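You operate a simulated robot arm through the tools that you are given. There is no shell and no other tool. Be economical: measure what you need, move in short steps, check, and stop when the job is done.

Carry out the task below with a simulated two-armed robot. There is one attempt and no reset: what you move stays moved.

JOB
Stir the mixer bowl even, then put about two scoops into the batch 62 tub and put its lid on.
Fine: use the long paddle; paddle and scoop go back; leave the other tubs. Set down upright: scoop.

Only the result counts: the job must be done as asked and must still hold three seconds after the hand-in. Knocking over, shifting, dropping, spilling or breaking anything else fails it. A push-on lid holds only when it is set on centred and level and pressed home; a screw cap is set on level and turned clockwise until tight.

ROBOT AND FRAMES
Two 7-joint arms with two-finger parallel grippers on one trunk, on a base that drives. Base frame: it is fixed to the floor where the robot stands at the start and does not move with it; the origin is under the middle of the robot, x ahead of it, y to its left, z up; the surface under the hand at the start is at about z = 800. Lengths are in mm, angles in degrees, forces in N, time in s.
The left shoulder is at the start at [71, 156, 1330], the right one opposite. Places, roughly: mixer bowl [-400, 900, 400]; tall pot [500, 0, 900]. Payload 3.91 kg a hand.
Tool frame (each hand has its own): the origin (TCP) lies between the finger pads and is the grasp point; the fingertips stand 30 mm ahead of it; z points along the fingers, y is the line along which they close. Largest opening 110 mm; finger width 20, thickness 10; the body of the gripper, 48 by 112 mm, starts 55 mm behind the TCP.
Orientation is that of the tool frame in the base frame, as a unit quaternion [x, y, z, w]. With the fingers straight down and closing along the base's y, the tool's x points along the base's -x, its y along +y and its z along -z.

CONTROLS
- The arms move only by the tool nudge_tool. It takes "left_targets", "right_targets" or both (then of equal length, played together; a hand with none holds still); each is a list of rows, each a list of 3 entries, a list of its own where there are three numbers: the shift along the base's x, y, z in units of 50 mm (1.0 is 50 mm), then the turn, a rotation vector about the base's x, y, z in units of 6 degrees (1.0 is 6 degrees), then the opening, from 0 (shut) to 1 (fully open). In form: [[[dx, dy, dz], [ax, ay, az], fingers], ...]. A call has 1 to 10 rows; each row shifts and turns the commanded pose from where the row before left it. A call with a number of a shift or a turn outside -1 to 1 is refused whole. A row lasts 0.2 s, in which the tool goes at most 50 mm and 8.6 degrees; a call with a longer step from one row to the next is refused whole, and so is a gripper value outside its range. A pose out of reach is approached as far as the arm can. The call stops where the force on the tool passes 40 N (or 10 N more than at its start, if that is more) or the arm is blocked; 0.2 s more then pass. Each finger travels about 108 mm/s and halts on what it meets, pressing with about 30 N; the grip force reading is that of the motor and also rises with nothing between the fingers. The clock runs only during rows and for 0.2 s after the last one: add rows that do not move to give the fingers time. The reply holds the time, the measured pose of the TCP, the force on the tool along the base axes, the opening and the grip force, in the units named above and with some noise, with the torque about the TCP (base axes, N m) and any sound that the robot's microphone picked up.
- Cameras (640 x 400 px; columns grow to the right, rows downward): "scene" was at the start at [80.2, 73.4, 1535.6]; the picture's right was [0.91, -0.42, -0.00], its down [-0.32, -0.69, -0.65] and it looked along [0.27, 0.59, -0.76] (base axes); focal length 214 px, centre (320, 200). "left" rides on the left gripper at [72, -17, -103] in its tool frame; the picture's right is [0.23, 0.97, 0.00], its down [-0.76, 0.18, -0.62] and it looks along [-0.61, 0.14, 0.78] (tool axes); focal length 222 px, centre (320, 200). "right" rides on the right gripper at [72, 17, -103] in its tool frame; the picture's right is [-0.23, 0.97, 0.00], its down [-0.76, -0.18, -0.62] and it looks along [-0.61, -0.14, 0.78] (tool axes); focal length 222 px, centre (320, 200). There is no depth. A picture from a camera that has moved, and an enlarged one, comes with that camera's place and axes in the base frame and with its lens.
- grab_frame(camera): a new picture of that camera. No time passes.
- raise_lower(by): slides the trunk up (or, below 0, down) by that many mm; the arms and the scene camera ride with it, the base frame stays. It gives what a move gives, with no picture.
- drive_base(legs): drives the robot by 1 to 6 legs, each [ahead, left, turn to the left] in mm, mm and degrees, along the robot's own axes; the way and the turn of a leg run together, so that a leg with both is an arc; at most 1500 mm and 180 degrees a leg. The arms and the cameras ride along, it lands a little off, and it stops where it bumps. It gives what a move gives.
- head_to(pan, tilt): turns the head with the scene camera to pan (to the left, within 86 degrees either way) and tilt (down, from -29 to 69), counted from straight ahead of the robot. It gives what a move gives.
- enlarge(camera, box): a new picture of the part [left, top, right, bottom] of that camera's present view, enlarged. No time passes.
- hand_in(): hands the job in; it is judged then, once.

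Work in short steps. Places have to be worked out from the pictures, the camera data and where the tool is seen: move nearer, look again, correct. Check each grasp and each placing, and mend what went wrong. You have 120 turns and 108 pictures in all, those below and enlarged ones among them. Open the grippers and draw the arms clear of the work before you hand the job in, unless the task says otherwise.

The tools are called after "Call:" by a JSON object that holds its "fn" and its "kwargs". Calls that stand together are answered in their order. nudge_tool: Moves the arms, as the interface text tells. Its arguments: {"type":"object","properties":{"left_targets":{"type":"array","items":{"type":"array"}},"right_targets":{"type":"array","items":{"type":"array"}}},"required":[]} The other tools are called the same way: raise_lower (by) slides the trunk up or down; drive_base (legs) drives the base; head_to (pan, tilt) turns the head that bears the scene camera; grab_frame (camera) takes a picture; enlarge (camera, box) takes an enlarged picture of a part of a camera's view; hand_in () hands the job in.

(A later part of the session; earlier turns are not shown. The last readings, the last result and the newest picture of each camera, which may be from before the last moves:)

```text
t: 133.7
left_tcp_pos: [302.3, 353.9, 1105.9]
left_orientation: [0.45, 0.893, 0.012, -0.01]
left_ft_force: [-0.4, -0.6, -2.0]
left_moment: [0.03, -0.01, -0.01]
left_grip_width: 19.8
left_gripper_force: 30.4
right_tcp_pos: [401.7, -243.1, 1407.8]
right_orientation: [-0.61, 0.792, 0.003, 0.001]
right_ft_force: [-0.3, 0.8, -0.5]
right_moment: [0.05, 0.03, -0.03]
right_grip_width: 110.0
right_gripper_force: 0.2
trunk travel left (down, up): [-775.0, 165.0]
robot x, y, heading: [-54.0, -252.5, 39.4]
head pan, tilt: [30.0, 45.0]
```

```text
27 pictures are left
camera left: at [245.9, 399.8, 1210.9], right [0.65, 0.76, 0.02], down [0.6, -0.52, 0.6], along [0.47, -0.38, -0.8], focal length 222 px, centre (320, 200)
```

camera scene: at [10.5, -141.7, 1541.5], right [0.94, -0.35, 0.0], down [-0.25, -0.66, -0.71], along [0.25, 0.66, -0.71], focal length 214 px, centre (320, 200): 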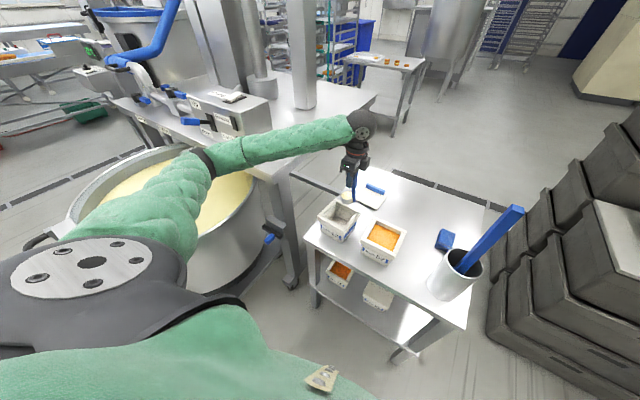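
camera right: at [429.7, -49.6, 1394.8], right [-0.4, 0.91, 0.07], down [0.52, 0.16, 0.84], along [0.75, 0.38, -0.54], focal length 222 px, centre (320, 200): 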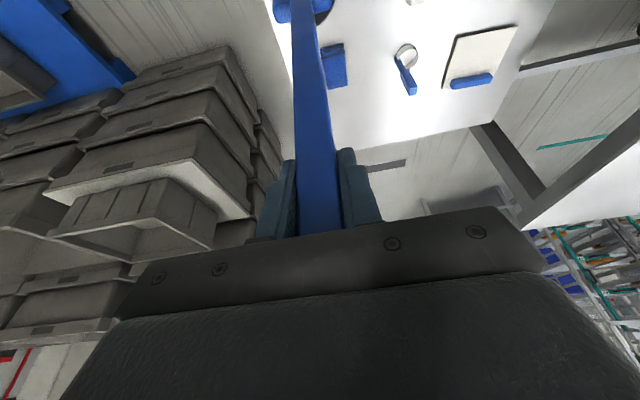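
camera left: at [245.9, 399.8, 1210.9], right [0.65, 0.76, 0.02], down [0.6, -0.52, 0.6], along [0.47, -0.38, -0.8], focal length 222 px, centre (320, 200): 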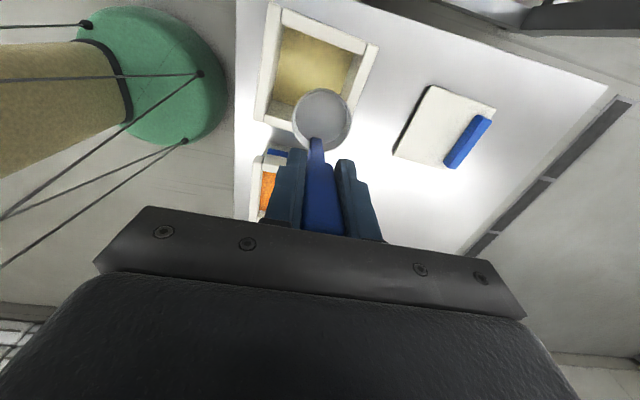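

Cup is empty and the tub floor is covered. Go back for scoop two: pull the hand in and drive back to the bowl stand.

Call:
{"fn": "nudge_tool", "kwargs": {"left_targets": [[[0.15, -0.8, 0.2], [0, 0, 0], 0], [[0.15, -0.8, 0.2], [0, 0, 0], 0], [[0.15, -0.8, 0.2], [0, 0, 0], 0], [[0.15, -0.8, 0.2], [0, 0, 0], 0], [[0.15, -0.8, 0.2], [0, 0, 0], 0]]}}

Call:
{"fn": "drive_base", "kwargs": {"legs": [[-25, 282, 0]]}}

```text
t: 134.9
left_tcp_pos: [340.7, 154.4, 1153.3]
left_orientation: [0.448, 0.894, 0.013, -0.011]
left_ft_force: [-0.2, -0.1, -1.0]
left_moment: [-0.01, -0.02, -0.04]
left_grip_width: 19.8
left_gripper_force: 29.5
right_tcp_pos: [403.1, -241.8, 1406.3]
right_orientation: [-0.611, 0.792, 0.003, 0.001]
right_ft_force: [1.1, 0.0, -0.2]
right_moment: [0.04, 0.02, -0.01]
right_grip_width: 110.2
right_gripper_force: 0.1
trunk travel left (down, up): [-775.0, 165.0]
robot x, y, heading: [-54.8, -254.2, 39.3]
head pan, tilt: [30.0, 45.0]
```

```text
t: 136.8
left_tcp_pos: [154.5, 330.0, 1147.1]
left_orientation: [0.463, 0.886, 0.006, -0.015]
left_ft_force: [0.4, 0.1, -0.7]
left_moment: [0.02, -0.01, -0.03]
left_grip_width: 19.7
left_gripper_force: 30.1
right_tcp_pos: [212.6, -59.1, 1402.8]
right_orientation: [-0.603, 0.797, 0.009, 0.003]
right_ft_force: [0.0, 1.6, 0.3]
right_moment: [0.01, -0.02, -0.01]
right_grip_width: 110.0
right_gripper_force: 0.0
trunk travel left (down, up): [-775.0, 165.0]
robot x, y, heading: [-250.5, -49.5, 38.5]
head pan, tilt: [30.0, 45.0]
```

The elbow likely brushes the table again; pull the hand back toward the robot first, then swing to the bowl around the corner.

Call:
{"fn": "nudge_tool", "kwargs": {"left_targets": [[[-0.7, -0.4, 0], [0, 0, 0], 0], [[-0.8, -0.2, 0], [0, 0, 0.3], 0], [[-0.9, 0, 0], [0, 0, 0.6], 0], [[-0.9, 0, 0], [0, 0, 0.6], 0], [[-0.9, 0.2, 0], [0, 0, 0.6], 0], [[-0.8, 0.4, 0], [0, 0, 0.6], 0], [[-0.6, 0.7, 0], [0, 0, 0.6], 0], [[-0.5, 0.8, 0], [0, 0, 0.6], 0], [[-0.5, 0.8, 0], [0, 0, 0.6], 0], [[-0.5, 0.8, 0], [0, 0, 0.6], 0]]}}

Call:
{"fn": "grab_frame", "kwargs": {"camera": "scene"}}

```text
t: 139.2
left_tcp_pos: [95.1, 433.9, 1038.6]
left_orientation: [0.355, 0.933, -0.051, -0.005]
left_ft_force: [-8.8, 6.9, -9.7]
left_moment: [-0.57, -0.5, 0.07]
left_grip_width: 19.6
left_gripper_force: 29.9
left hand out of reach, approached as far as the arm can: row 4, 5, 6, 7
right_tcp_pos: [268.9, -149.2, 1340.9]
right_orientation: [-0.522, 0.853, -0.003, 0.002]
right_ft_force: [0.2, 2.0, 2.6]
right_moment: [-0.21, 0.05, -0.01]
right_grip_width: 110.1
right_gripper_force: 0.0
trunk travel left (down, up): [-775.0, 165.0]
robot x, y, heading: [-174.9, -79.8, 27.1]
head pan, tilt: [30.0, 45.0]
stopped in row 10 (left hand): the arm was blocked; the commanded pose is now the measured one
```

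```text
26 pictures are left
camera scene: at [-84.6, 32.7, 1469.2], right [0.84, -0.54, 0.01], down [-0.38, -0.6, -0.7], along [0.38, 0.58, -0.72], focal length 214 px, centre (320, 200)
```

scene: 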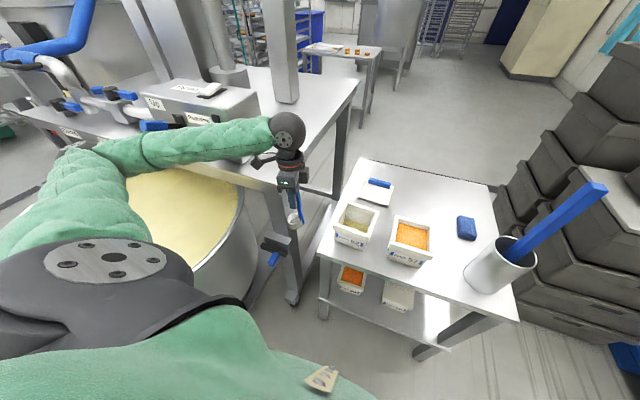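

The hand got caught on the table corner again and pushed the base. Move the hand away from the corner (+x, −y) gently to relieve it.

Call:
{"fn": "nudge_tool", "kwargs": {"left_targets": [[[0.4, -0.3, 0], [0, 0, 0], 0], [[0.6, -0.4, 0.1], [0, 0, 0], 0], [[0.6, -0.4, 0.2], [0, 0, 0], 0], [[0.4, -0.2, 0.2], [0, 0, 0], 0], [[0, 0, 0], [0, 0, 0], 0]]}}

Call:
{"fn": "grab_frame", "kwargs": {"camera": "scene"}}

```text
t: 140.0
left_tcp_pos: [79.8, 435.8, 1085.1]
left_orientation: [0.317, 0.947, -0.057, -0.013]
left_ft_force: [-12.3, -10.8, -41.0]
left_moment: [0.27, -0.5, 0.07]
left_grip_width: 19.9
left_gripper_force: 30.1
right_tcp_pos: [245.3, -90.8, 1392.9]
right_orientation: [-0.558, 0.83, -0.005, 0.004]
right_ft_force: [-0.4, 3.4, 2.1]
right_moment: [-0.25, 0.0, 0.0]
right_grip_width: 109.9
right_gripper_force: 0.1
trunk travel left (down, up): [-775.0, 165.0]
robot x, y, heading: [-191.4, -56.3, 31.6]
head pan, tilt: [30.0, 45.0]
stopped in row 3 (left hand): the force on the tool passed its limit at 64 N (the readings are from after the stop); the commanded pose is now the measured one
```

```text
25 pictures are left
camera scene: at [-128.9, 58.4, 1519.3], right [0.88, -0.47, 0.02], down [-0.32, -0.63, -0.7], along [0.34, 0.62, -0.71], focal length 214 px, centre (320, 200)
```

scene: 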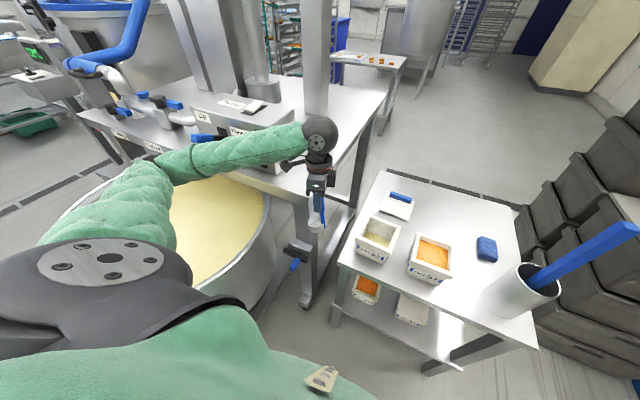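

The cup seems tucked beneath the table corner (force is downward). Lower slightly, then move away horizontally.

Call:
{"fn": "nudge_tool", "kwargs": {"left_targets": [[[0, -0.1, -0.5], [0, 0, 0], 0], [[0.4, -0.4, -0.3], [0, 0, 0], 0], [[0.6, -0.6, 0], [0, 0, 0], 0], [[0.6, -0.6, 0], [0, 0, 0], 0], [[0, 0, 0], [0, 0, 0], 0]]}}

Call:
{"fn": "grab_frame", "kwargs": {"camera": "scene"}}

```text
t: 141.2
left_tcp_pos: [177.0, 342.1, 1091.8]
left_orientation: [0.314, 0.949, -0.035, -0.007]
left_ft_force: [0.4, -0.6, -1.7]
left_moment: [0.03, 0.0, 0.01]
left_grip_width: 19.7
left_gripper_force: 29.6
right_tcp_pos: [253.9, -119.2, 1410.8]
right_orientation: [-0.551, 0.834, 0.003, 0.004]
right_ft_force: [0.4, 0.3, -0.6]
right_moment: [0.03, -0.02, -0.03]
right_grip_width: 110.0
right_gripper_force: 0.1
trunk travel left (down, up): [-775.0, 165.0]
robot x, y, heading: [-189.5, -59.4, 31.2]
head pan, tilt: [30.0, 45.0]
```

```text
24 pictures are left
camera scene: at [-117.5, 32.7, 1543.4], right [0.88, -0.48, 0.0], down [-0.34, -0.61, -0.71], along [0.34, 0.62, -0.7], focal length 214 px, centre (320, 200)
```

scene: 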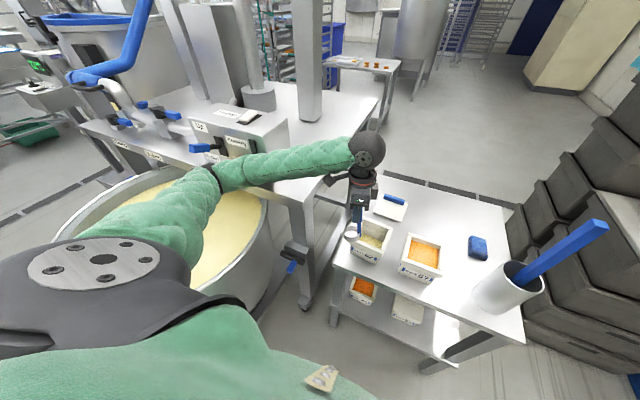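

Free again (no forces). I back the robot away from the mixer table, turn to heading 90°, and approach the bowl frontally by driving rather than sweeping the arm.

Call:
{"fn": "drive_base", "kwargs": {"legs": [[-206, -50, 0], [0, 0, 59]]}}

Call:
{"fn": "grab_frame", "kwargs": {"camera": "scene"}}

```text
t: 145.4
left_tcp_pos: [-492.6, 322.6, 1086.2]
left_orientation: [-0.19, 0.981, -0.038, 0.012]
left_ft_force: [0.2, 1.2, -2.8]
left_moment: [0.02, -0.01, -0.01]
left_grip_width: 19.8
left_gripper_force: 29.3
right_tcp_pos: [-61.6, 151.2, 1408.6]
right_orientation: [0.889, -0.457, -0.003, -0.001]
right_ft_force: [-0.1, -0.1, -0.2]
right_moment: [0.01, 0.02, 0.04]
right_grip_width: 110.1
right_gripper_force: 0.1
trunk travel left (down, up): [-775.0, 165.0]
robot x, y, heading: [-341.4, -207.0, 89.8]
head pan, tilt: [30.0, 45.0]
```

```text
23 pictures are left
camera scene: at [-385.0, -83.0, 1541.5], right [0.87, 0.5, 0.0], down [0.35, -0.61, -0.71], along [-0.35, 0.61, -0.71], focal length 214 px, centre (320, 200)
```

scene: 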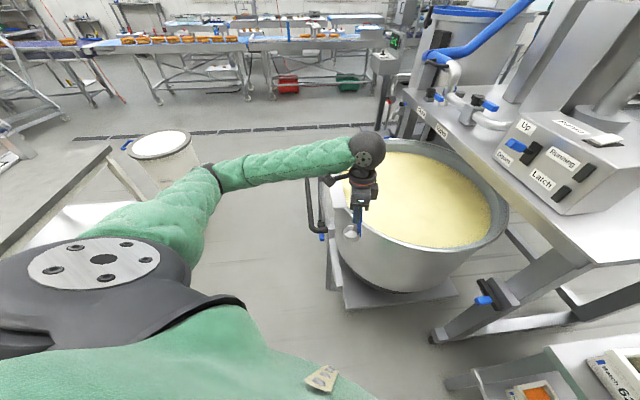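

All clear. Drive toward the bowl, then correct the small tool tilt and dip.

Call:
{"fn": "drive_base", "kwargs": {"legs": [[180, -100, 0]]}}

Call:
{"fn": "nudge_tool", "kwargs": {"left_targets": [[[0, 0.5, 0], [0.67, 0.36, 0], 0], [[0, 0.9, 0], [0, 0, 0], 0], [[0, 0.9, 0], [0, 0, 0], 0], [[0, 0.9, -0.2], [0, 0, 0], 0], [[0, 0.4, -0.6], [0, 0, 0], 0], [[0, 0, -0.8], [0, 0, 0], 0], [[0, 0, 0], [0, 0, 0], 0]]}}

Call:
{"fn": "grab_frame", "kwargs": {"camera": "scene"}}

```text
t: 147.1
left_tcp_pos: [-394.1, 505.8, 1085.6]
left_orientation: [-0.191, 0.981, -0.039, 0.01]
left_ft_force: [-0.3, -0.3, -1.4]
left_moment: [0.01, 0.03, -0.03]
left_grip_width: 20.1
left_gripper_force: 29.8
right_tcp_pos: [39.8, 335.0, 1407.5]
right_orientation: [0.89, -0.456, -0.004, 0.001]
right_ft_force: [0.2, -0.8, 0.1]
right_moment: [0.0, 0.02, -0.02]
right_grip_width: 109.8
right_gripper_force: 0.0
trunk travel left (down, up): [-775.0, 165.0]
robot x, y, heading: [-239.9, -22.5, 90.1]
head pan, tilt: [30.0, 45.0]
```

```text
t: 148.7
left_tcp_pos: [-393.2, 685.8, 1004.3]
left_orientation: [-0.191, 0.982, 0.001, -0.001]
left_ft_force: [-0.1, -0.8, -2.2]
left_moment: [-0.01, 0.03, 0.0]
left_grip_width: 19.8
left_gripper_force: 30.2
right_tcp_pos: [39.8, 334.4, 1408.8]
right_orientation: [0.889, -0.457, -0.003, 0.0]
right_ft_force: [-0.4, -0.6, 0.2]
right_moment: [-0.01, 0.01, 0.02]
right_grip_width: 109.9
right_gripper_force: 0.0
trunk travel left (down, up): [-775.0, 165.0]
robot x, y, heading: [-239.7, -24.9, 90.1]
head pan, tilt: [30.0, 45.0]
```

```text
22 pictures are left
camera scene: at [-284.1, 101.0, 1541.5], right [0.87, 0.5, 0.0], down [0.35, -0.61, -0.71], along [-0.35, 0.61, -0.71], focal length 214 px, centre (320, 200)
```

scene: 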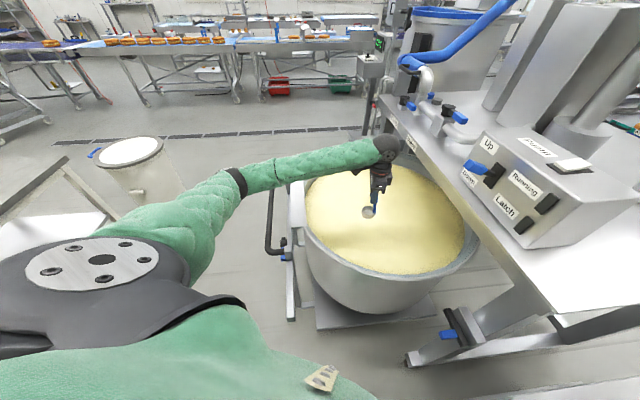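

Dip the scoop to TCP z ≈ 828 and pause.

Call:
{"fn": "nudge_tool", "kwargs": {"left_targets": [[[0, 0, -0.8], [0, 0, 0], 0], [[0, 0, -0.8], [0, 0, 0], 0], [[0, 0, -0.8], [0, 0, 0], 0], [[0, 0, -0.8], [0, 0, 0], 0], [[0, 0, -0.32], [0, 0, 0], 0], [[0, 0.3, 0], [0, 0, 0], 0], [[0, 0, 0], [0, 0, 0], 0], [[0, 0, 0], [0, 0, 0], 0]]}}

Call:
{"fn": "nudge_tool", "kwargs": {"left_targets": [[[0, 0, 0.2], [0, 0, 0], 0], [[0, 0, 0.3], [0, 0, 0], 0], [[0, 0, 0.3], [0, 0, 0], 0], [[0, 0, 0.4], [0, 0, 0], 0], [[0, 0, 0.5], [0, 0, 0], 0], [[0, 0, 0.6], [0, 0, 0], 0], [[0, 0, 0.7], [0, 0, 0], 0], [[0, 0, 0.7], [0, 0, 0], 0], [[0, 0, 0.6], [0, 0, 0], 0], [[0, 0, 0.3], [0, 0, 0], 0]]}}

Call:
{"fn": "grab_frame", "kwargs": {"camera": "left"}}

```text
t: 150.5
left_tcp_pos: [-394.3, 699.9, 828.2]
left_orientation: [-0.191, 0.982, -0.001, -0.001]
left_ft_force: [0.0, 0.3, -2.1]
left_moment: [0.01, 0.02, 0.01]
left_grip_width: 19.7
left_gripper_force: 29.8
right_tcp_pos: [38.9, 335.0, 1407.6]
right_orientation: [0.89, -0.456, -0.003, -0.001]
right_ft_force: [-0.9, 0.4, 0.3]
right_moment: [0.03, -0.01, 0.01]
right_grip_width: 110.1
right_gripper_force: 0.0
trunk travel left (down, up): [-775.0, 165.0]
robot x, y, heading: [-244.6, -22.1, 89.9]
head pan, tilt: [30.0, 45.0]
```

```text
t: 152.7
left_tcp_pos: [-394.9, 701.2, 1060.1]
left_orientation: [-0.19, 0.982, -0.001, 0.0]
left_ft_force: [-0.3, 0.2, -2.0]
left_moment: [-0.02, 0.03, -0.01]
left_grip_width: 20.0
left_gripper_force: 29.9
right_tcp_pos: [37.6, 335.3, 1408.4]
right_orientation: [0.89, -0.456, -0.003, 0.0]
right_ft_force: [-0.4, 0.3, -1.0]
right_moment: [0.03, -0.02, 0.02]
right_grip_width: 110.2
right_gripper_force: 0.0
trunk travel left (down, up): [-775.0, 165.0]
robot x, y, heading: [-239.3, -22.8, 89.7]
head pan, tilt: [30.0, 45.0]
```

```text
21 pictures are left
camera left: at [-456.7, 659.5, 1164.3], right [-0.58, 0.82, 0.0], down [0.64, 0.45, 0.62], along [0.51, 0.36, -0.78], focal length 222 px, centre (320, 200)
```

left: 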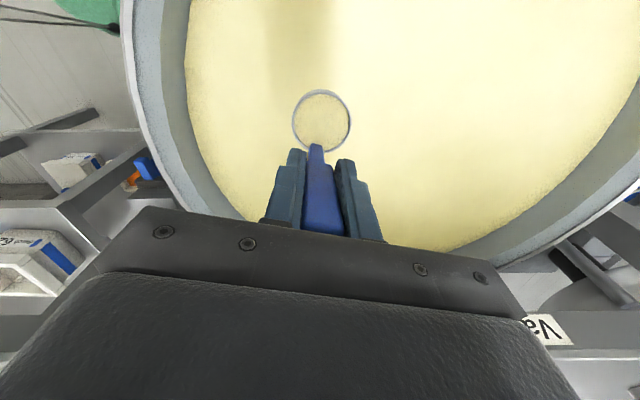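

Second scoop is brim-full. Pull the hand back over the near rim side, slowly.

Call:
{"fn": "nudge_tool", "kwargs": {"left_targets": [[[0, -0.2, 0.2], [0, 0, 0], 0], [[0, -0.5, 0.2], [0, 0, 0], 0], [[0, -0.6, 0.2], [0, 0, 0], 0], [[0, -0.7, 0], [0, 0, 0], 0], [[0, -0.7, 0], [0, 0, 0], 0], [[0, -0.6, 0], [0, 0, 0], 0], [[0, -0.4, 0], [0, 0, 0], 0], [[0, -0.2, 0], [0, 0, 0], 0]]}}

Call:
{"fn": "drive_base", "kwargs": {"legs": [[-180, 100, 0], [0, 0, -50.5]]}}

Call:
{"fn": "grab_frame", "kwargs": {"camera": "left"}}

```text
t: 154.5
left_tcp_pos: [-393.9, 504.9, 1090.2]
left_orientation: [-0.191, 0.982, -0.001, 0.0]
left_ft_force: [0.2, -0.4, -2.1]
left_moment: [-0.02, 0.02, -0.02]
left_grip_width: 19.8
left_gripper_force: 29.9
right_tcp_pos: [39.1, 334.6, 1409.2]
right_orientation: [0.89, -0.457, -0.003, -0.001]
right_ft_force: [-0.3, 0.8, 0.2]
right_moment: [-0.01, 0.03, -0.02]
right_grip_width: 109.6
right_gripper_force: 0.2
trunk travel left (down, up): [-775.0, 165.0]
robot x, y, heading: [-240.2, -22.8, 89.8]
head pan, tilt: [30.0, 45.0]
```

```text
t: 158.3
left_tcp_pos: [-34.1, 251.3, 1089.4]
left_orientation: [0.243, 0.97, 0.0, -0.001]
left_ft_force: [0.2, 0.7, -1.5]
left_moment: [0.02, 0.01, 0.05]
left_grip_width: 20.1
left_gripper_force: 30.0
right_tcp_pos: [113.2, -190.5, 1407.5]
right_orientation: [-0.614, 0.79, 0.001, 0.002]
right_ft_force: [0.5, 0.0, 0.4]
right_moment: [0.0, 0.02, 0.03]
right_grip_width: 110.1
right_gripper_force: 0.1
trunk travel left (down, up): [-775.0, 165.0]
robot x, y, heading: [-340.7, -207.6, 39.8]
head pan, tilt: [30.0, 45.0]
```

```text
20 pictures are left
camera left: at [-106.3, 271.5, 1193.4], right [0.26, 0.97, 0.0], down [0.76, -0.2, 0.62], along [0.6, -0.16, -0.78], focal length 222 px, centre (320, 200)
```

left: 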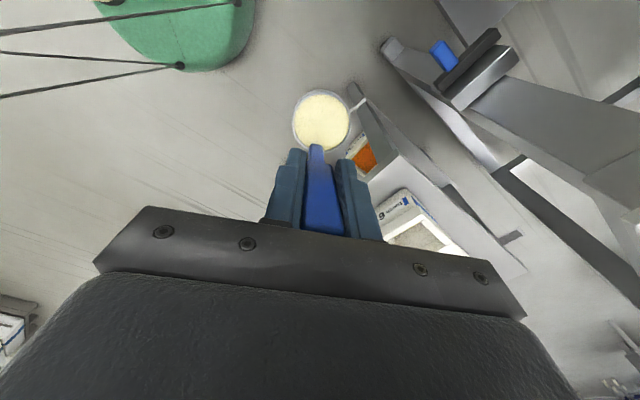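

Still full and level. Drive sideways to the pour stand near [-55, -250].

Call:
{"fn": "drive_base", "kwargs": {"legs": [[191, -217, 0]]}}

Call:
{"fn": "nudge_tool", "kwargs": {"left_targets": [[[0.1, 0.3, 0], [0, 0, -0.3], 0], [[0.15, 0.5, 0], [0, 0, -0.6], 0], [[0.15, 0.5, 0], [0, 0, -0.7], 0], [[0.15, 0.5, 0], [0, 0, -0.7], 0], [[0.15, 0.5, 0], [0, 0, -0.7], 0], [[0.1, 0.3, 0], [0, 0, -0.7], 0], [[0, 0.1, 0], [0, 0, -0.6], 0], [[0, 0, 0], [0, 0, 0], 0]]}}

Call:
{"fn": "enlarge", "kwargs": {"camera": "left", "box": [220, 20, 440, 180]}}

```text
t: 160.3
left_tcp_pos: [248.8, 211.7, 1089.2]
left_orientation: [0.239, 0.971, -0.001, -0.001]
left_ft_force: [0.5, -0.1, -1.2]
left_moment: [-0.03, 0.0, -0.03]
left_grip_width: 19.7
left_gripper_force: 30.5
right_tcp_pos: [400.2, -229.9, 1408.5]
right_orientation: [-0.616, 0.788, 0.003, 0.002]
right_ft_force: [0.4, -0.2, -0.4]
right_moment: [0.0, 0.03, 0.0]
right_grip_width: 110.2
right_gripper_force: 0.1
trunk travel left (down, up): [-775.0, 165.0]
robot x, y, heading: [-59.2, -247.4, 40.0]
head pan, tilt: [30.0, 45.0]
```

```text
t: 162.1
left_tcp_pos: [287.9, 346.9, 1088.3]
left_orientation: [0.45, 0.893, 0.0, 0.0]
left_ft_force: [-0.1, -0.4, -1.6]
left_moment: [-0.03, 0.0, 0.0]
left_grip_width: 20.2
left_gripper_force: 29.9
right_tcp_pos: [399.0, -230.7, 1408.3]
right_orientation: [-0.616, 0.788, 0.002, 0.003]
right_ft_force: [-0.3, -0.2, -0.1]
right_moment: [-0.01, 0.0, 0.04]
right_grip_width: 109.8
right_gripper_force: 0.1
trunk travel left (down, up): [-775.0, 165.0]
robot x, y, heading: [-49.1, -247.4, 40.2]
head pan, tilt: [30.0, 45.0]
```

```text
2.50 times, centred on (330, 100) of left
camera zoom: at [231.8, 395.9, 1193.2], right [0.65, 0.76, 0.0], down [0.6, -0.51, 0.62], along [0.47, -0.4, -0.78], focal length 555 px, centre (295, 450)
```

zoom: 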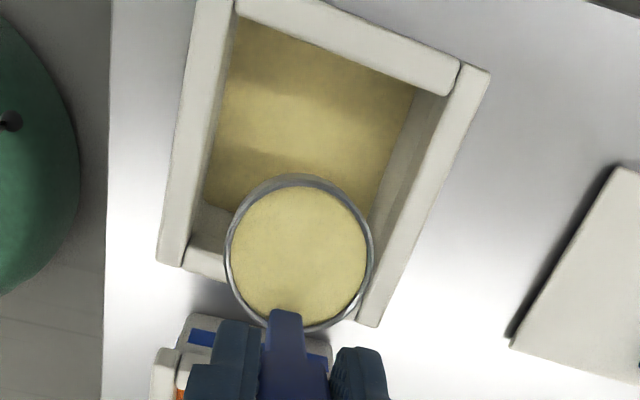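

Shift to the same pour start as before and pour the second scoop.

Call:
{"fn": "nudge_tool", "kwargs": {"left_targets": [[[0.29, 0.13, -0.18], [0, 0, 0], 0], [[0, 0, 0], [0, 0, 0], 0], [[-0.178, -0.129, -0.014], [0.73, -1.0, 0], 0], [[-0.175, -0.127, -0.042], [0.73, -1.0, 0], 0], [[-0.168, -0.122, -0.07], [0.73, -1.0, 0], 0], [[-0.16, -0.116, -0.097], [0.73, -1.0, 0], 0], [[-0.15, -0.109, -0.121], [0.73, -1.0, 0], 0], [[-0.135, -0.098, -0.144], [0.73, -1.0, 0], 0], [[-0.118, -0.086, -0.163], [0.73, -1.0, 0], 0]]}}

Call:
{"fn": "nudge_tool", "kwargs": {"left_targets": [[[-0.1, -0.073, -0.181], [0.73, -1.0, 0], 0], [[-0.08, -0.058, -0.195], [0.73, -1.0, 0], 0], [[-0.06, -0.044, -0.206], [0.73, -1.0, 0], 0], [[-0.037, -0.027, -0.214], [0.73, -1.0, 0], 0], [[-0.015, -0.011, -0.219], [0.73, -1.0, 0], 0], [[0.008, 0.006, -0.219], [0.73, -1.0, 0], 0], [[0.031, 0.022, -0.216], [0.73, -1.0, 0], 0], [[0.054, 0.04, -0.212], [0.73, -1.0, 0], 0], [[0, 0, 0], [0, 0, 0], 0], [[0, 0, 0], [0, 0, 0], 0]]}}

Call:
{"fn": "enlarge", "kwargs": {"camera": "scene", "box": [280, 100, 440, 280]}}

```text
t: 164.1
left_tcp_pos: [249.6, 314.3, 1048.4]
left_orientation: [0.405, 0.802, 0.391, 0.201]
left_ft_force: [0.1, 0.0, -1.5]
left_moment: [-0.02, 0.07, 0.03]
left_grip_width: 19.6
left_gripper_force: 30.3
right_tcp_pos: [398.3, -229.9, 1408.6]
right_orientation: [-0.615, 0.788, 0.003, 0.001]
right_ft_force: [0.6, -0.5, -0.7]
right_moment: [-0.01, 0.0, 0.01]
right_grip_width: 109.9
right_gripper_force: 0.1
trunk travel left (down, up): [-775.0, 165.0]
robot x, y, heading: [-50.3, -244.6, 40.2]
head pan, tilt: [30.0, 45.0]
```

```text
t: 166.3
left_tcp_pos: [238.0, 307.5, 965.2]
left_orientation: [0.253, 0.504, 0.735, 0.377]
left_ft_force: [-0.2, 0.0, -0.9]
left_moment: [-0.06, 0.09, 0.01]
left_grip_width: 19.9
left_gripper_force: 29.8
right_tcp_pos: [399.6, -230.2, 1409.6]
right_orientation: [-0.617, 0.787, 0.002, 0.002]
right_ft_force: [0.1, 0.0, 0.5]
right_moment: [0.01, -0.04, 0.01]
right_grip_width: 109.9
right_gripper_force: 0.1
trunk travel left (down, up): [-775.0, 165.0]
robot x, y, heading: [-53.4, -249.2, 40.1]
head pan, tilt: [30.0, 45.0]
```

```text
2.22 times, centred on (360, 190) of scene
camera zoom: at [8.9, -136.3, 1541.5], right [0.94, -0.34, 0.0], down [-0.24, -0.67, -0.71], along [0.24, 0.67, -0.71], focal length 477 px, centre (231, 222)
```

zoom: 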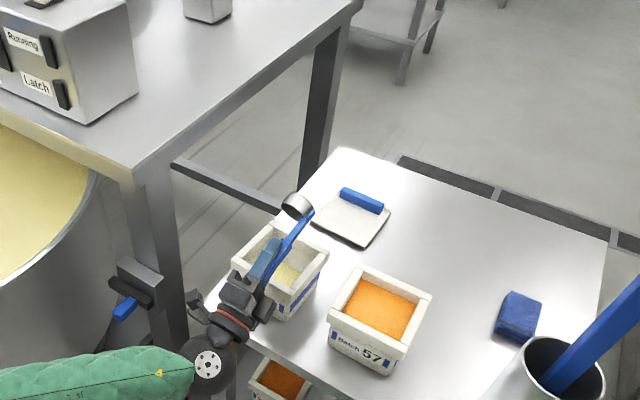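

Second scoop poured cleanly. Reverse the tilt.

Call:
{"fn": "nudge_tool", "kwargs": {"left_targets": [[[-0.054, -0.04, 0.212], [-0.73, 1.0, 0], 0], [[-0.031, -0.022, 0.216], [-0.73, 1.0, 0], 0], [[-0.008, -0.006, 0.219], [-0.73, 1.0, 0], 0], [[0.015, 0.011, 0.219], [-0.73, 1.0, 0], 0], [[0.037, 0.027, 0.214], [-0.73, 1.0, 0], 0], [[0.06, 0.044, 0.206], [-0.73, 1.0, 0], 0], [[0.08, 0.058, 0.195], [-0.73, 1.0, 0], 0], [[0.1, 0.073, 0.181], [-0.73, 1.0, 0], 0]]}}

Call:
{"fn": "nudge_tool", "kwargs": {"left_targets": [[[0.118, 0.086, 0.163], [-0.73, 1.0, 0], 0], [[0.135, 0.098, 0.144], [-0.73, 1.0, 0], 0], [[0.15, 0.109, 0.121], [-0.73, 1.0, 0], 0], [[0.16, 0.116, 0.097], [-0.73, 1.0, 0], 0], [[0.168, 0.122, 0.07], [-0.73, 1.0, 0], 0], [[0.175, 0.127, 0.042], [-0.73, 1.0, 0], 0], [[0.178, 0.129, 0.014], [-0.73, 1.0, 0], 0], [[0, 0, 0.3], [0, 0, 0], 0], [[0, 0, 0], [0, 0, 0], 0]]}}

Call:
{"fn": "grab_frame", "kwargs": {"camera": "left"}}

```text
t: 168.1
left_tcp_pos: [247.9, 313.9, 1048.4]
left_orientation: [0.405, 0.803, 0.389, 0.199]
left_ft_force: [0.3, -0.2, -1.4]
left_moment: [-0.04, 0.05, -0.01]
left_grip_width: 19.5
left_gripper_force: 29.9
right_tcp_pos: [399.2, -228.7, 1407.0]
right_orientation: [-0.616, 0.788, 0.002, 0.001]
right_ft_force: [0.7, 0.7, -0.1]
right_moment: [-0.02, 0.02, 0.02]
right_grip_width: 110.1
right_gripper_force: 0.0
trunk travel left (down, up): [-775.0, 165.0]
robot x, y, heading: [-51.0, -246.3, 39.9]
head pan, tilt: [30.0, 45.0]
```

```text
t: 170.1
left_tcp_pos: [305.7, 352.6, 1095.4]
left_orientation: [0.449, 0.893, -0.001, 0.0]
left_ft_force: [0.4, 0.1, -1.0]
left_moment: [0.01, -0.03, 0.02]
left_grip_width: 19.7
left_gripper_force: 29.8
right_tcp_pos: [398.6, -228.8, 1407.5]
right_orientation: [-0.617, 0.787, 0.003, 0.001]
right_ft_force: [0.1, 0.2, 0.0]
right_moment: [-0.02, 0.01, -0.02]
right_grip_width: 110.1
right_gripper_force: 0.1
trunk travel left (down, up): [-775.0, 165.0]
robot x, y, heading: [-54.1, -247.3, 40.4]
head pan, tilt: [30.0, 45.0]
```

```text
17 pictures are left
camera left: at [246.7, 401.8, 1199.2], right [0.65, 0.76, 0.0], down [0.6, -0.51, 0.62], along [0.47, -0.4, -0.78], focal length 222 px, centre (320, 200)
```

left: 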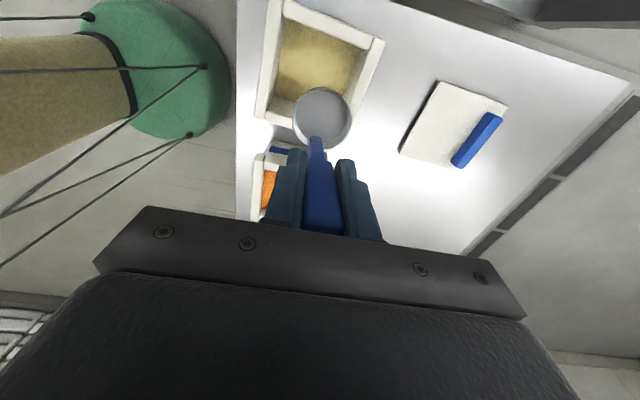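

Cup empty. It has swung ~10° in the grip; I'll correct that before setting down. Raise the hand well above the paddle, then drive back to the origin facing ahead.

Call:
{"fn": "nudge_tool", "kwargs": {"left_targets": [[[0, 0, 0.9], [0, 0, 0], 0], [[0, 0, 0.9], [0, 0, 0], 0], [[0, 0, 0.9], [0, 0, 0], 0], [[0, 0, 0.9], [0, 0, 0], 0], [[0, 0, 0.9], [0, 0, 0], 0], [[0, 0, 0.9], [0, 0, 0], 0]]}}

Call:
{"fn": "drive_base", "kwargs": {"legs": [[0, 0, -40], [54, 247, 0]]}}

```text
t: 171.5
left_tcp_pos: [301.9, 350.8, 1367.7]
left_orientation: [0.449, 0.894, 0.001, -0.001]
left_ft_force: [0.4, 0.2, -1.1]
left_moment: [0.01, 0.02, -0.05]
left_grip_width: 19.7
left_gripper_force: 29.9
right_tcp_pos: [398.6, -230.4, 1408.4]
right_orientation: [-0.617, 0.787, 0.003, 0.003]
right_ft_force: [-0.2, -0.6, 0.2]
right_moment: [0.03, -0.01, -0.01]
right_grip_width: 109.7
right_gripper_force: 0.1
trunk travel left (down, up): [-775.0, 165.0]
robot x, y, heading: [-53.7, -247.4, 40.2]
head pan, tilt: [30.0, 45.0]
```

```text
t: 175.2
left_tcp_pos: [655.5, 232.6, 1367.4]
left_orientation: [0.727, 0.686, 0.001, -0.001]
left_ft_force: [0.2, -0.5, -1.2]
left_moment: [-0.01, 0.01, -0.01]
left_grip_width: 19.9
left_gripper_force: 29.9
right_tcp_pos: [356.4, -277.5, 1408.7]
right_orientation: [-0.311, 0.95, 0.002, 0.003]
right_ft_force: [0.3, 0.0, -0.5]
right_moment: [-0.01, 0.0, 0.02]
right_grip_width: 110.0
right_gripper_force: 0.1
trunk travel left (down, up): [-775.0, 165.0]
robot x, y, heading: [-4.4, -0.0, 0.6]
head pan, tilt: [30.0, 45.0]
```

Restore yaw −54° over the scoop's old spot, and un-tilt the scoop by 10°.

Call:
{"fn": "nudge_tool", "kwargs": {"left_targets": [[[-0.175, 0.12, -0.84], [0, 0, 0.82], 0], [[-0.175, 0.12, -0.84], [0, 0, 0.82], 0], [[-0.175, 0.12, -0.84], [0, 0, 0.82], 0], [[-0.175, 0.12, -0.84], [0, 0, 0.82], 0], [[-0.175, 0.12, -0.84], [0, 0, 0.82], 0], [[-0.175, 0.12, -0.84], [0, 0, 0.82], 0], [[-0.175, 0.12, -0.84], [0, 0, 0.82], 0], [[-0.175, 0.12, -0.84], [0, 0, 0.82], 0], [[0, 0, 0], [0.675, 0.49, 0], 0], [[0, 0, 0], [0.675, 0.49, 0], 0]]}}

Call:
{"fn": "enlarge", "kwargs": {"camera": "scene", "box": [190, 90, 390, 290]}}

Call:
{"fn": "grab_frame", "kwargs": {"camera": "left"}}

```text
t: 177.6
left_tcp_pos: [581.8, 301.3, 1050.3]
left_orientation: [0.432, 0.897, 0.061, -0.076]
left_ft_force: [0.0, 0.2, -2.2]
left_moment: [-0.04, 0.02, -0.01]
left_grip_width: 19.7
left_gripper_force: 29.7
right_tcp_pos: [353.9, -286.2, 1407.5]
right_orientation: [-0.315, 0.949, 0.007, 0.007]
right_ft_force: [0.7, -0.3, -0.2]
right_moment: [0.01, 0.08, 0.01]
right_grip_width: 109.8
right_gripper_force: 0.1
trunk travel left (down, up): [-775.0, 165.0]
robot x, y, heading: [-3.3, 0.8, 1.2]
head pan, tilt: [30.0, 45.0]
stopped in row 10 (left hand): the arm was blocked; the commanded pose is now the measured one
```

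```text
2.00 times, centred on (290, 190) of scene
camera zoom: at [108.3, 31.4, 1542.5], right [0.51, -0.86, -0.01], down [-0.6, -0.36, -0.71], along [0.61, 0.37, -0.7], focal length 429 px, centre (380, 220)
```

zoom: 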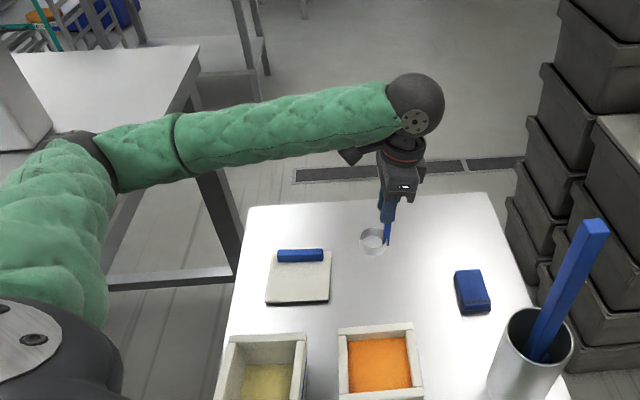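

```text
15 pictures are left
camera left: at [531.7, 328.5, 1164.3], right [0.62, 0.78, 0.08], down [0.66, -0.58, 0.48], along [0.42, -0.24, -0.88], focal length 222 px, centre (320, 200)
```

left: 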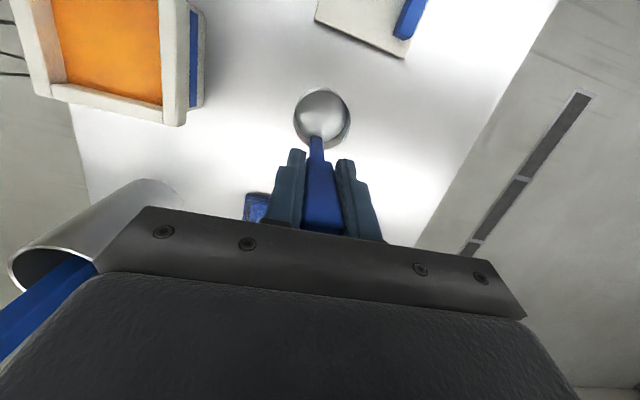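

The elbow is touching the mixer table again. Back the base off by (−100, −150), which moves the elbow clear.

Call:
{"fn": "drive_base", "kwargs": {"legs": [[-103, -150, 0]]}}

Call:
{"fn": "nudge_tool", "kwargs": {"left_targets": [[[0.4, 0.3, 0.3], [0, 0, 0], 0], [[0.6, 0.7, 0.3], [0, 0, 0], 0], [[0.6, 0.7, 0], [0, 0, 0], 0], [[0.3, 0.5, 0], [0, 0, 0], 0]]}}

Call:
{"fn": "enlarge", "kwargs": {"camera": "scene", "box": [190, 70, 430, 290]}}

```text
t: 179.1
left_tcp_pos: [489.4, 140.4, 1038.0]
left_orientation: [0.441, 0.893, 0.052, -0.079]
left_ft_force: [-0.6, 0.1, -1.4]
left_moment: [-0.06, -0.02, 0.02]
left_grip_width: 19.9
left_gripper_force: 29.6
right_tcp_pos: [262.6, -433.4, 1404.6]
right_orientation: [-0.313, 0.95, 0.006, 0.002]
right_ft_force: [0.7, -0.2, 0.5]
right_moment: [0.01, -0.01, -0.03]
right_grip_width: 110.0
right_gripper_force: 0.0
trunk travel left (down, up): [-775.0, 165.0]
robot x, y, heading: [-103.2, -150.1, 0.3]
head pan, tilt: [30.0, 45.0]
```

```text
t: 180.1
left_tcp_pos: [583.5, 260.8, 1069.4]
left_orientation: [0.44, 0.893, 0.049, -0.077]
left_ft_force: [-0.5, 0.9, -1.6]
left_moment: [-0.01, -0.02, 0.01]
left_grip_width: 19.8
left_gripper_force: 29.7
right_tcp_pos: [258.2, -425.2, 1409.1]
right_orientation: [-0.312, 0.95, 0.003, 0.002]
right_ft_force: [0.4, 0.3, -0.1]
right_moment: [0.01, 0.0, 0.05]
right_grip_width: 110.1
right_gripper_force: 0.0
trunk travel left (down, up): [-775.0, 165.0]
robot x, y, heading: [-104.8, -149.8, 0.6]
head pan, tilt: [30.0, 45.0]
```

```text
1.82 times, centred on (310, 180) of scene
camera zoom: at [15.5, -105.3, 1541.3], right [0.51, -0.86, 0.0], down [-0.61, -0.36, -0.71], along [0.61, 0.36, -0.71], focal length 390 px, centre (338, 236)
```

zoom: 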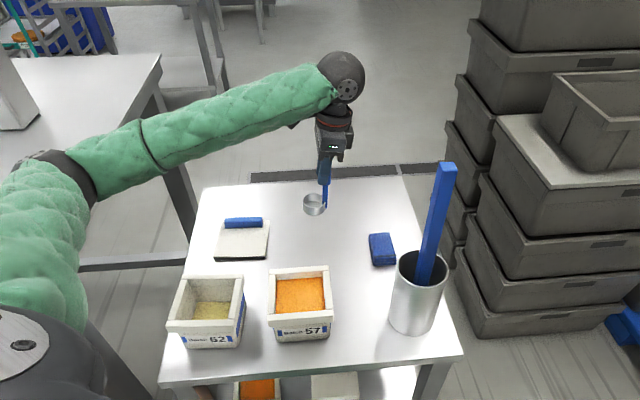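

Clear now and the scoop hangs upright. Lower it toward its old spot.

Call:
{"fn": "nudge_tool", "kwargs": {"left_targets": [[[0.04, 0.4, -0.3], [0, 0, 0], 0], [[0, 0, -0.8], [0, 0, 0], 0], [[0, 0, -0.8], [0, 0, 0], 0], [[0, 0, -0.8], [0, 0, 0], 0], [[0, 0, -0.3], [0, 0, 0], 0], [[0, 0, 0], [0, 0, 0], 0]]}}

Call:
{"fn": "enlarge", "kwargs": {"camera": "scene", "box": [260, 120, 360, 220]}}

```text
t: 181.7
left_tcp_pos: [617.1, 232.3, 921.8]
left_orientation: [0.475, 0.876, 0.048, -0.065]
left_ft_force: [-0.1, -1.0, 2.5]
left_moment: [0.06, -0.07, -0.01]
left_grip_width: 19.7
left_gripper_force: 29.8
right_tcp_pos: [241.6, -431.6, 1410.7]
right_orientation: [-0.282, 0.959, 0.001, 0.006]
right_ft_force: [-1.8, 0.4, 0.8]
right_moment: [-0.05, -0.18, 0.02]
right_grip_width: 110.0
right_gripper_force: 0.0
trunk travel left (down, up): [-775.0, 165.0]
robot x, y, heading: [-97.6, -133.3, -3.3]
head pan, tilt: [30.0, 45.0]
stopped in row 6 (left hand): the arm was blocked; the commanded pose is now the measured one
```

```text
4.00 times, centred on (310, 170) of scene
camera zoom: at [21.7, -103.5, 1541.3], right [0.45, -0.89, 0.0], down [-0.63, -0.32, -0.71], along [0.63, 0.32, -0.71], focal length 858 px, centre (360, 320)
```

zoom: 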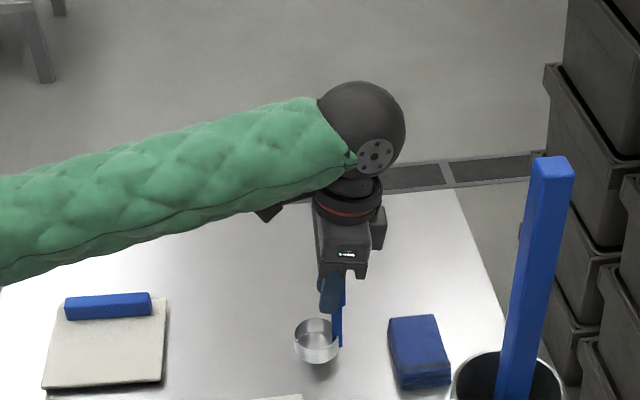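

Blocked again by the elbow. Lift the hand high, then shift the base further right (y −350) so that the arm reaches in clear of the mixer table.

Call:
{"fn": "nudge_tool", "kwargs": {"left_targets": [[[0, 0, 0.6], [0, 0, 0], 0], [[0, 0, 0.9], [0, 0, 0], 0], [[0, 0, 0.9], [0, 0, 0], 0], [[0, 0, 0.9], [0, 0, 0], 0], [[0, 0, 0.9], [0, 0, 0], 0], [[0, 0, 0.9], [0, 0, 0], 0], [[0, 0, 0.9], [0, 0, 0], 0], [[0, 0, 0.9], [0, 0, 0], 0], [[0, 0, 0.9], [0, 0, 0], 0], [[0, 0, 0.9], [0, 0, 0], 0]]}}

Call:
{"fn": "drive_base", "kwargs": {"legs": [[115, -210, 3]]}}

```text
t: 183.9
left_tcp_pos: [604.7, 251.8, 1354.3]
left_orientation: [0.463, 0.882, 0.048, -0.072]
left_ft_force: [0.0, 0.4, -2.0]
left_moment: [0.01, -0.02, -0.03]
left_grip_width: 19.8
left_gripper_force: 30.2
right_tcp_pos: [250.3, -427.9, 1409.2]
right_orientation: [-0.292, 0.956, 0.001, 0.002]
right_ft_force: [-0.5, -0.2, 0.4]
right_moment: [-0.01, -0.02, 0.0]
right_grip_width: 109.9
right_gripper_force: 0.1
trunk travel left (down, up): [-775.0, 165.0]
robot x, y, heading: [-98.9, -138.0, -1.9]
head pan, tilt: [30.0, 45.0]
```

```text
t: 185.7
left_tcp_pos: [695.0, 74.3, 1351.6]
left_orientation: [0.439, 0.895, 0.044, -0.073]
left_ft_force: [-0.9, 0.1, -1.5]
left_moment: [-0.03, 0.0, -0.03]
left_grip_width: 20.0
left_gripper_force: 30.0
right_tcp_pos: [377.9, -621.4, 1408.7]
right_orientation: [-0.318, 0.948, 0.001, 0.003]
right_ft_force: [-0.6, -0.4, 0.2]
right_moment: [0.02, 0.01, -0.02]
right_grip_width: 110.0
right_gripper_force: 0.1
trunk travel left (down, up): [-775.0, 165.0]
robot x, y, heading: [12.4, -355.2, 1.4]
head pan, tilt: [30.0, 45.0]
```

Move above the scoop's spot at height, then start down.

Call:
{"fn": "nudge_tool", "kwargs": {"left_targets": [[[-0.44, 0.83, 0], [0, 0, 0], 0], [[-0.44, 0.83, 0], [0, 0, 0], 0], [[-0.44, 0.83, 0], [0, 0, 0], 0], [[-0.44, 0.83, 0], [0, 0, 0], 0], [[-0.44, 0.83, 0], [0, 0, 0], 0], [[0, 0, -0.8], [0, 0, 0], 0], [[0, 0, -0.8], [0, 0, 0], 0], [[0, 0, -0.8], [0, 0, 0], 0], [[0, 0, -0.8], [0, 0, 0], 0], [[0, 0, 0], [0, 0, 0], 0]]}}

Call:
{"fn": "grab_frame", "kwargs": {"camera": "scene"}}

```text
t: 187.9
left_tcp_pos: [584.9, 284.3, 1192.3]
left_orientation: [0.439, 0.895, 0.044, -0.074]
left_ft_force: [1.0, 0.4, -2.6]
left_moment: [-0.02, 0.02, 0.0]
left_grip_width: 19.6
left_gripper_force: 30.4
right_tcp_pos: [377.7, -619.4, 1409.9]
right_orientation: [-0.318, 0.948, 0.0, 0.001]
right_ft_force: [-0.4, 0.3, 0.5]
right_moment: [-0.03, 0.02, -0.01]
right_grip_width: 110.1
right_gripper_force: 0.1
trunk travel left (down, up): [-775.0, 165.0]
robot x, y, heading: [13.2, -357.0, 1.3]
head pan, tilt: [30.0, 45.0]
```

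```text
12 pictures are left
camera scene: at [132.1, -307.9, 1541.5], right [0.52, -0.86, 0.0], down [-0.61, -0.37, -0.71], along [0.6, 0.37, -0.71], focal length 214 px, centre (320, 200)
```

scene: 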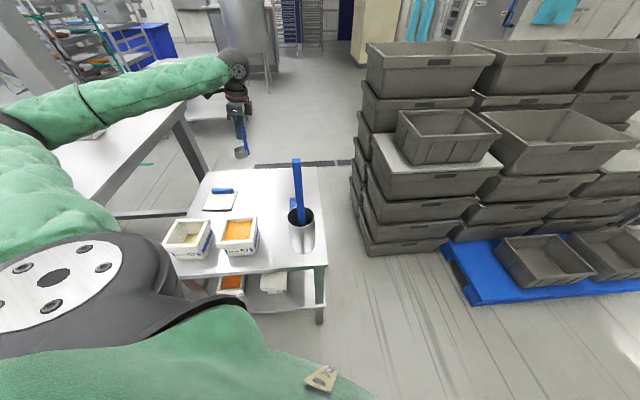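

Posture is good with the elbow high. Descend further.

Call:
{"fn": "nudge_tool", "kwargs": {"left_targets": [[[0, 0, -0.85], [0, 0, 0], 0], [[0, 0, -0.85], [0, 0, 0], 0], [[0, 0, -0.85], [0, 0, 0], 0], [[0, 0, -0.85], [0, 0, 0], 0], [[0, 0, -0.85], [0, 0, 0], 0], [[0, 0, -0.85], [0, 0, 0], 0], [[0, 0, 0], [0, 0, 0], 0]]}}

Call:
{"fn": "enlarge", "kwargs": {"camera": "scene", "box": [200, 120, 290, 220]}}

```text
t: 189.5
left_tcp_pos: [585.7, 283.6, 938.7]
left_orientation: [0.438, 0.895, 0.046, -0.074]
left_ft_force: [0.9, 0.5, -1.7]
left_moment: [0.02, -0.05, 0.0]
left_grip_width: 19.8
left_gripper_force: 29.9
right_tcp_pos: [377.4, -622.6, 1409.9]
right_orientation: [-0.318, 0.948, 0.001, 0.003]
right_ft_force: [0.0, -0.4, 0.5]
right_moment: [0.0, -0.05, 0.01]
right_grip_width: 110.1
right_gripper_force: 0.1
trunk travel left (down, up): [-775.0, 165.0]
robot x, y, heading: [13.8, -358.6, 1.2]
head pan, tilt: [30.0, 45.0]
```

```text
4.00 times, centred on (245, 170) of scene
camera zoom: at [130.8, -309.8, 1541.5], right [0.52, -0.86, 0.0], down [-0.61, -0.37, -0.71], along [0.6, 0.37, -0.71], focal length 858 px, centre (620, 320)
```

zoom: 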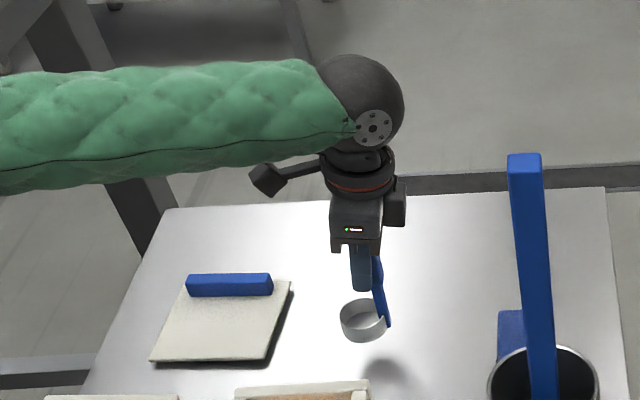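

Scoop is ~30 mm above the table. Ease it down to contact.

Call:
{"fn": "nudge_tool", "kwargs": {"left_targets": [[[0, 0, -0.3], [0, 0, 0], 0], [[0, 0, -0.14], [0, 0, 0], 0], [[0, 0, -0.06], [0, 0, 0], 0], [[0, 0, -0.06], [0, 0, 0], 0], [[0, 0, 0], [0, 0, 0], 0]]}}

```text
t: 190.7
left_tcp_pos: [586.2, 283.4, 909.7]
left_orientation: [0.439, 0.895, 0.044, -0.073]
left_ft_force: [-0.1, -0.4, -1.4]
left_moment: [-0.01, 0.02, 0.01]
left_grip_width: 20.0
left_gripper_force: 29.7
right_tcp_pos: [377.9, -622.0, 1409.6]
right_orientation: [-0.318, 0.948, 0.001, 0.002]
right_ft_force: [0.6, 0.9, 0.2]
right_moment: [0.0, 0.0, 0.03]
right_grip_width: 109.8
right_gripper_force: 0.1
trunk travel left (down, up): [-775.0, 165.0]
robot x, y, heading: [20.5, -354.0, 1.1]
head pan, tilt: [30.0, 45.0]
```

Call:
{"fn": "nudge_tool", "kwargs": {"left_targets": [[[0, 0, -0.05], [0, 0, 0], 0], [[0, 0, -0.05], [0, 0, 0], 0], [[0, 0, -0.04], [0, 0, 0], 0]]}}

Call:
{"fn": "enlarge", "kwargs": {"camera": "scene", "box": [210, 150, 280, 220]}}

```text
t: 191.5
left_tcp_pos: [585.3, 282.0, 905.2]
left_orientation: [0.439, 0.894, 0.046, -0.072]
left_ft_force: [2.0, 1.1, 19.7]
left_moment: [0.03, 0.03, -0.06]
left_grip_width: 19.0
left_gripper_force: 30.5
right_tcp_pos: [375.7, -623.3, 1410.5]
right_orientation: [-0.317, 0.948, 0.0, 0.002]
right_ft_force: [0.0, 1.5, 0.2]
right_moment: [0.01, 0.02, -0.01]
right_grip_width: 110.1
right_gripper_force: 0.0
trunk travel left (down, up): [-775.0, 165.0]
robot x, y, heading: [12.7, -354.5, 1.2]
head pan, tilt: [30.0, 45.0]
```

```text
5.71 times, centred on (245, 185) of scene
camera zoom: at [130.0, -310.9, 1542.0], right [0.52, -0.86, 0.0], down [-0.6, -0.37, -0.71], along [0.61, 0.37, -0.71], focal length 1226 px, centre (749, 286)
```

zoom: 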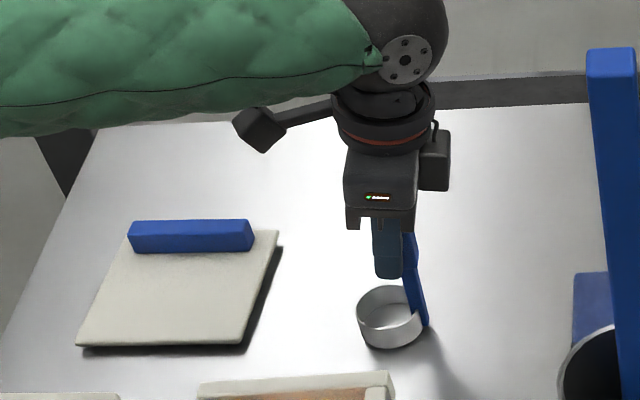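

The scoop stands on the table. Open and withdraw along the tool axis.

Call:
{"fn": "nudge_tool", "kwargs": {"left_targets": [[[0, 0, 0.02], [0, 0, 0], 0.35], [[0, 0, 0], [0, 0, 0], 0.6], [[0, 0, 0], [0, 0, 0], 0.6], [[0.04, -0.07, 0.45], [0, 0, 0], 0.6], [[0.07, -0.12, 0.8], [0, 0, 0], 0.6], [[0.07, -0.12, 0.8], [0, 0, 0], 0.6], [[0, 0, 0.8], [0, 0, 0], 0.8], [[0, 0, 0.5], [-0.675, -0.49, 0], 1], [[0, 0, 0], [-0.675, -0.49, 0], 1]]}}

Call:
{"fn": "enlarge", "kwargs": {"camera": "scene", "box": [155, 140, 335, 260]}}

```text
t: 193.5
left_tcp_pos: [593.2, 266.6, 1071.6]
left_orientation: [0.439, 0.898, 0.004, 0.004]
left_ft_force: [-0.2, -0.1, -0.9]
left_moment: [-0.01, 0.01, -0.02]
left_grip_width: 110.0
left_gripper_force: 0.0
right_tcp_pos: [377.5, -622.4, 1410.2]
right_orientation: [-0.318, 0.948, 0.001, 0.002]
right_ft_force: [-0.4, 0.2, -1.4]
right_moment: [0.0, -0.03, 0.0]
right_grip_width: 109.9
right_gripper_force: 0.1
trunk travel left (down, up): [-775.0, 165.0]
robot x, y, heading: [12.5, -352.4, 1.0]
head pan, tilt: [30.0, 45.0]
```

```text
3.33 times, centred on (245, 200) of scene
camera zoom: at [130.8, -309.7, 1541.5], right [0.52, -0.86, 0.0], down [-0.61, -0.37, -0.71], along [0.61, 0.37, -0.71], focal length 715 px, centre (570, 200)
```

zoom: 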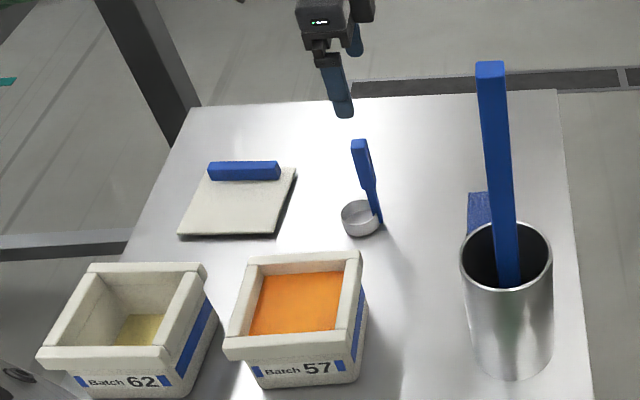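

Scoop is standing upright at its place. Next the lid: centre ≈ [516, 479], blue grip bar at ≈ [551, 504, 825] running at −58°. Raise and tuck the hand, then reposition the base to [150, -250], heading 45°.

Call:
{"fn": "nudge_tool", "kwargs": {"left_targets": [[[0.1, -0.1, 0.8], [0, 0, 0], 1], [[0.2, -0.4, 0.8], [0, 0, 0], 1], [[0.2, -0.5, 0.8], [0, 0, 0], 1], [[0.2, -0.6, 0.7], [0, 0, 0], 1], [[0.25, -0.6, 0.7], [0, 0, 0], 1], [[0.25, -0.6, 0.6], [0, 0, 0], 1], [[0.25, -0.6, 0.6], [0, 0, 0], 1], [[0.25, -0.6, 0.5], [0, 0, 0], 1], [[0.25, -0.6, 0.3], [0, 0, 0], 1], [[0.2, -0.6, 0.2], [0, 0, 0], 1]]}}

Call:
{"fn": "drive_base", "kwargs": {"legs": [[0, 0, 44], [170, -23, 0]]}}

Call:
{"fn": "head_to", "kwargs": {"pan": 15, "tilt": 55}}

```text
t: 195.7
left_tcp_pos: [703.0, 5.7, 1370.7]
left_orientation: [0.44, 0.898, 0.004, 0.003]
left_ft_force: [0.2, -1.0, -0.9]
left_moment: [-0.01, -0.02, 0.03]
left_grip_width: 110.2
left_gripper_force: 0.0
right_tcp_pos: [378.2, -622.9, 1409.4]
right_orientation: [-0.318, 0.948, 0.001, 0.003]
right_ft_force: [0.5, 0.0, 0.6]
right_moment: [-0.01, -0.01, 0.0]
right_grip_width: 109.9
right_gripper_force: 0.0
trunk travel left (down, up): [-775.0, 165.0]
robot x, y, heading: [13.9, -355.6, 1.2]
head pan, tilt: [30.0, 45.0]
```

```text
t: 199.2
left_tcp_pos: [392.1, 489.1, 1371.1]
left_orientation: [0.071, 0.997, 0.005, 0.002]
left_ft_force: [0.0, 0.7, 0.3]
left_moment: [-0.02, 0.01, 0.0]
left_grip_width: 109.7
left_gripper_force: 0.1
right_tcp_pos: [596.5, -189.6, 1409.5]
right_orientation: [-0.651, 0.759, 0.001, 0.002]
right_ft_force: [-0.3, 0.3, -0.3]
right_moment: [0.01, -0.01, 0.02]
right_grip_width: 110.1
right_gripper_force: 0.0
trunk travel left (down, up): [-775.0, 165.0]
robot x, y, heading: [151.6, -247.8, 45.3]
head pan, tilt: [30.0, 45.0]
```

```text
t: 200.0
left_tcp_pos: [393.7, 487.8, 1370.8]
left_orientation: [0.07, 0.998, 0.005, 0.002]
left_ft_force: [0.0, 0.7, 0.8]
left_moment: [-0.01, 0.03, 0.0]
left_grip_width: 110.0
left_gripper_force: 0.0
right_tcp_pos: [598.4, -190.0, 1409.5]
right_orientation: [-0.65, 0.76, 0.001, 0.002]
right_ft_force: [0.9, 0.3, 0.1]
right_moment: [-0.02, -0.01, 0.02]
right_grip_width: 109.8
right_gripper_force: 0.1
trunk travel left (down, up): [-775.0, 165.0]
robot x, y, heading: [152.5, -249.5, 45.5]
head pan, tilt: [15.0, 55.0]
```

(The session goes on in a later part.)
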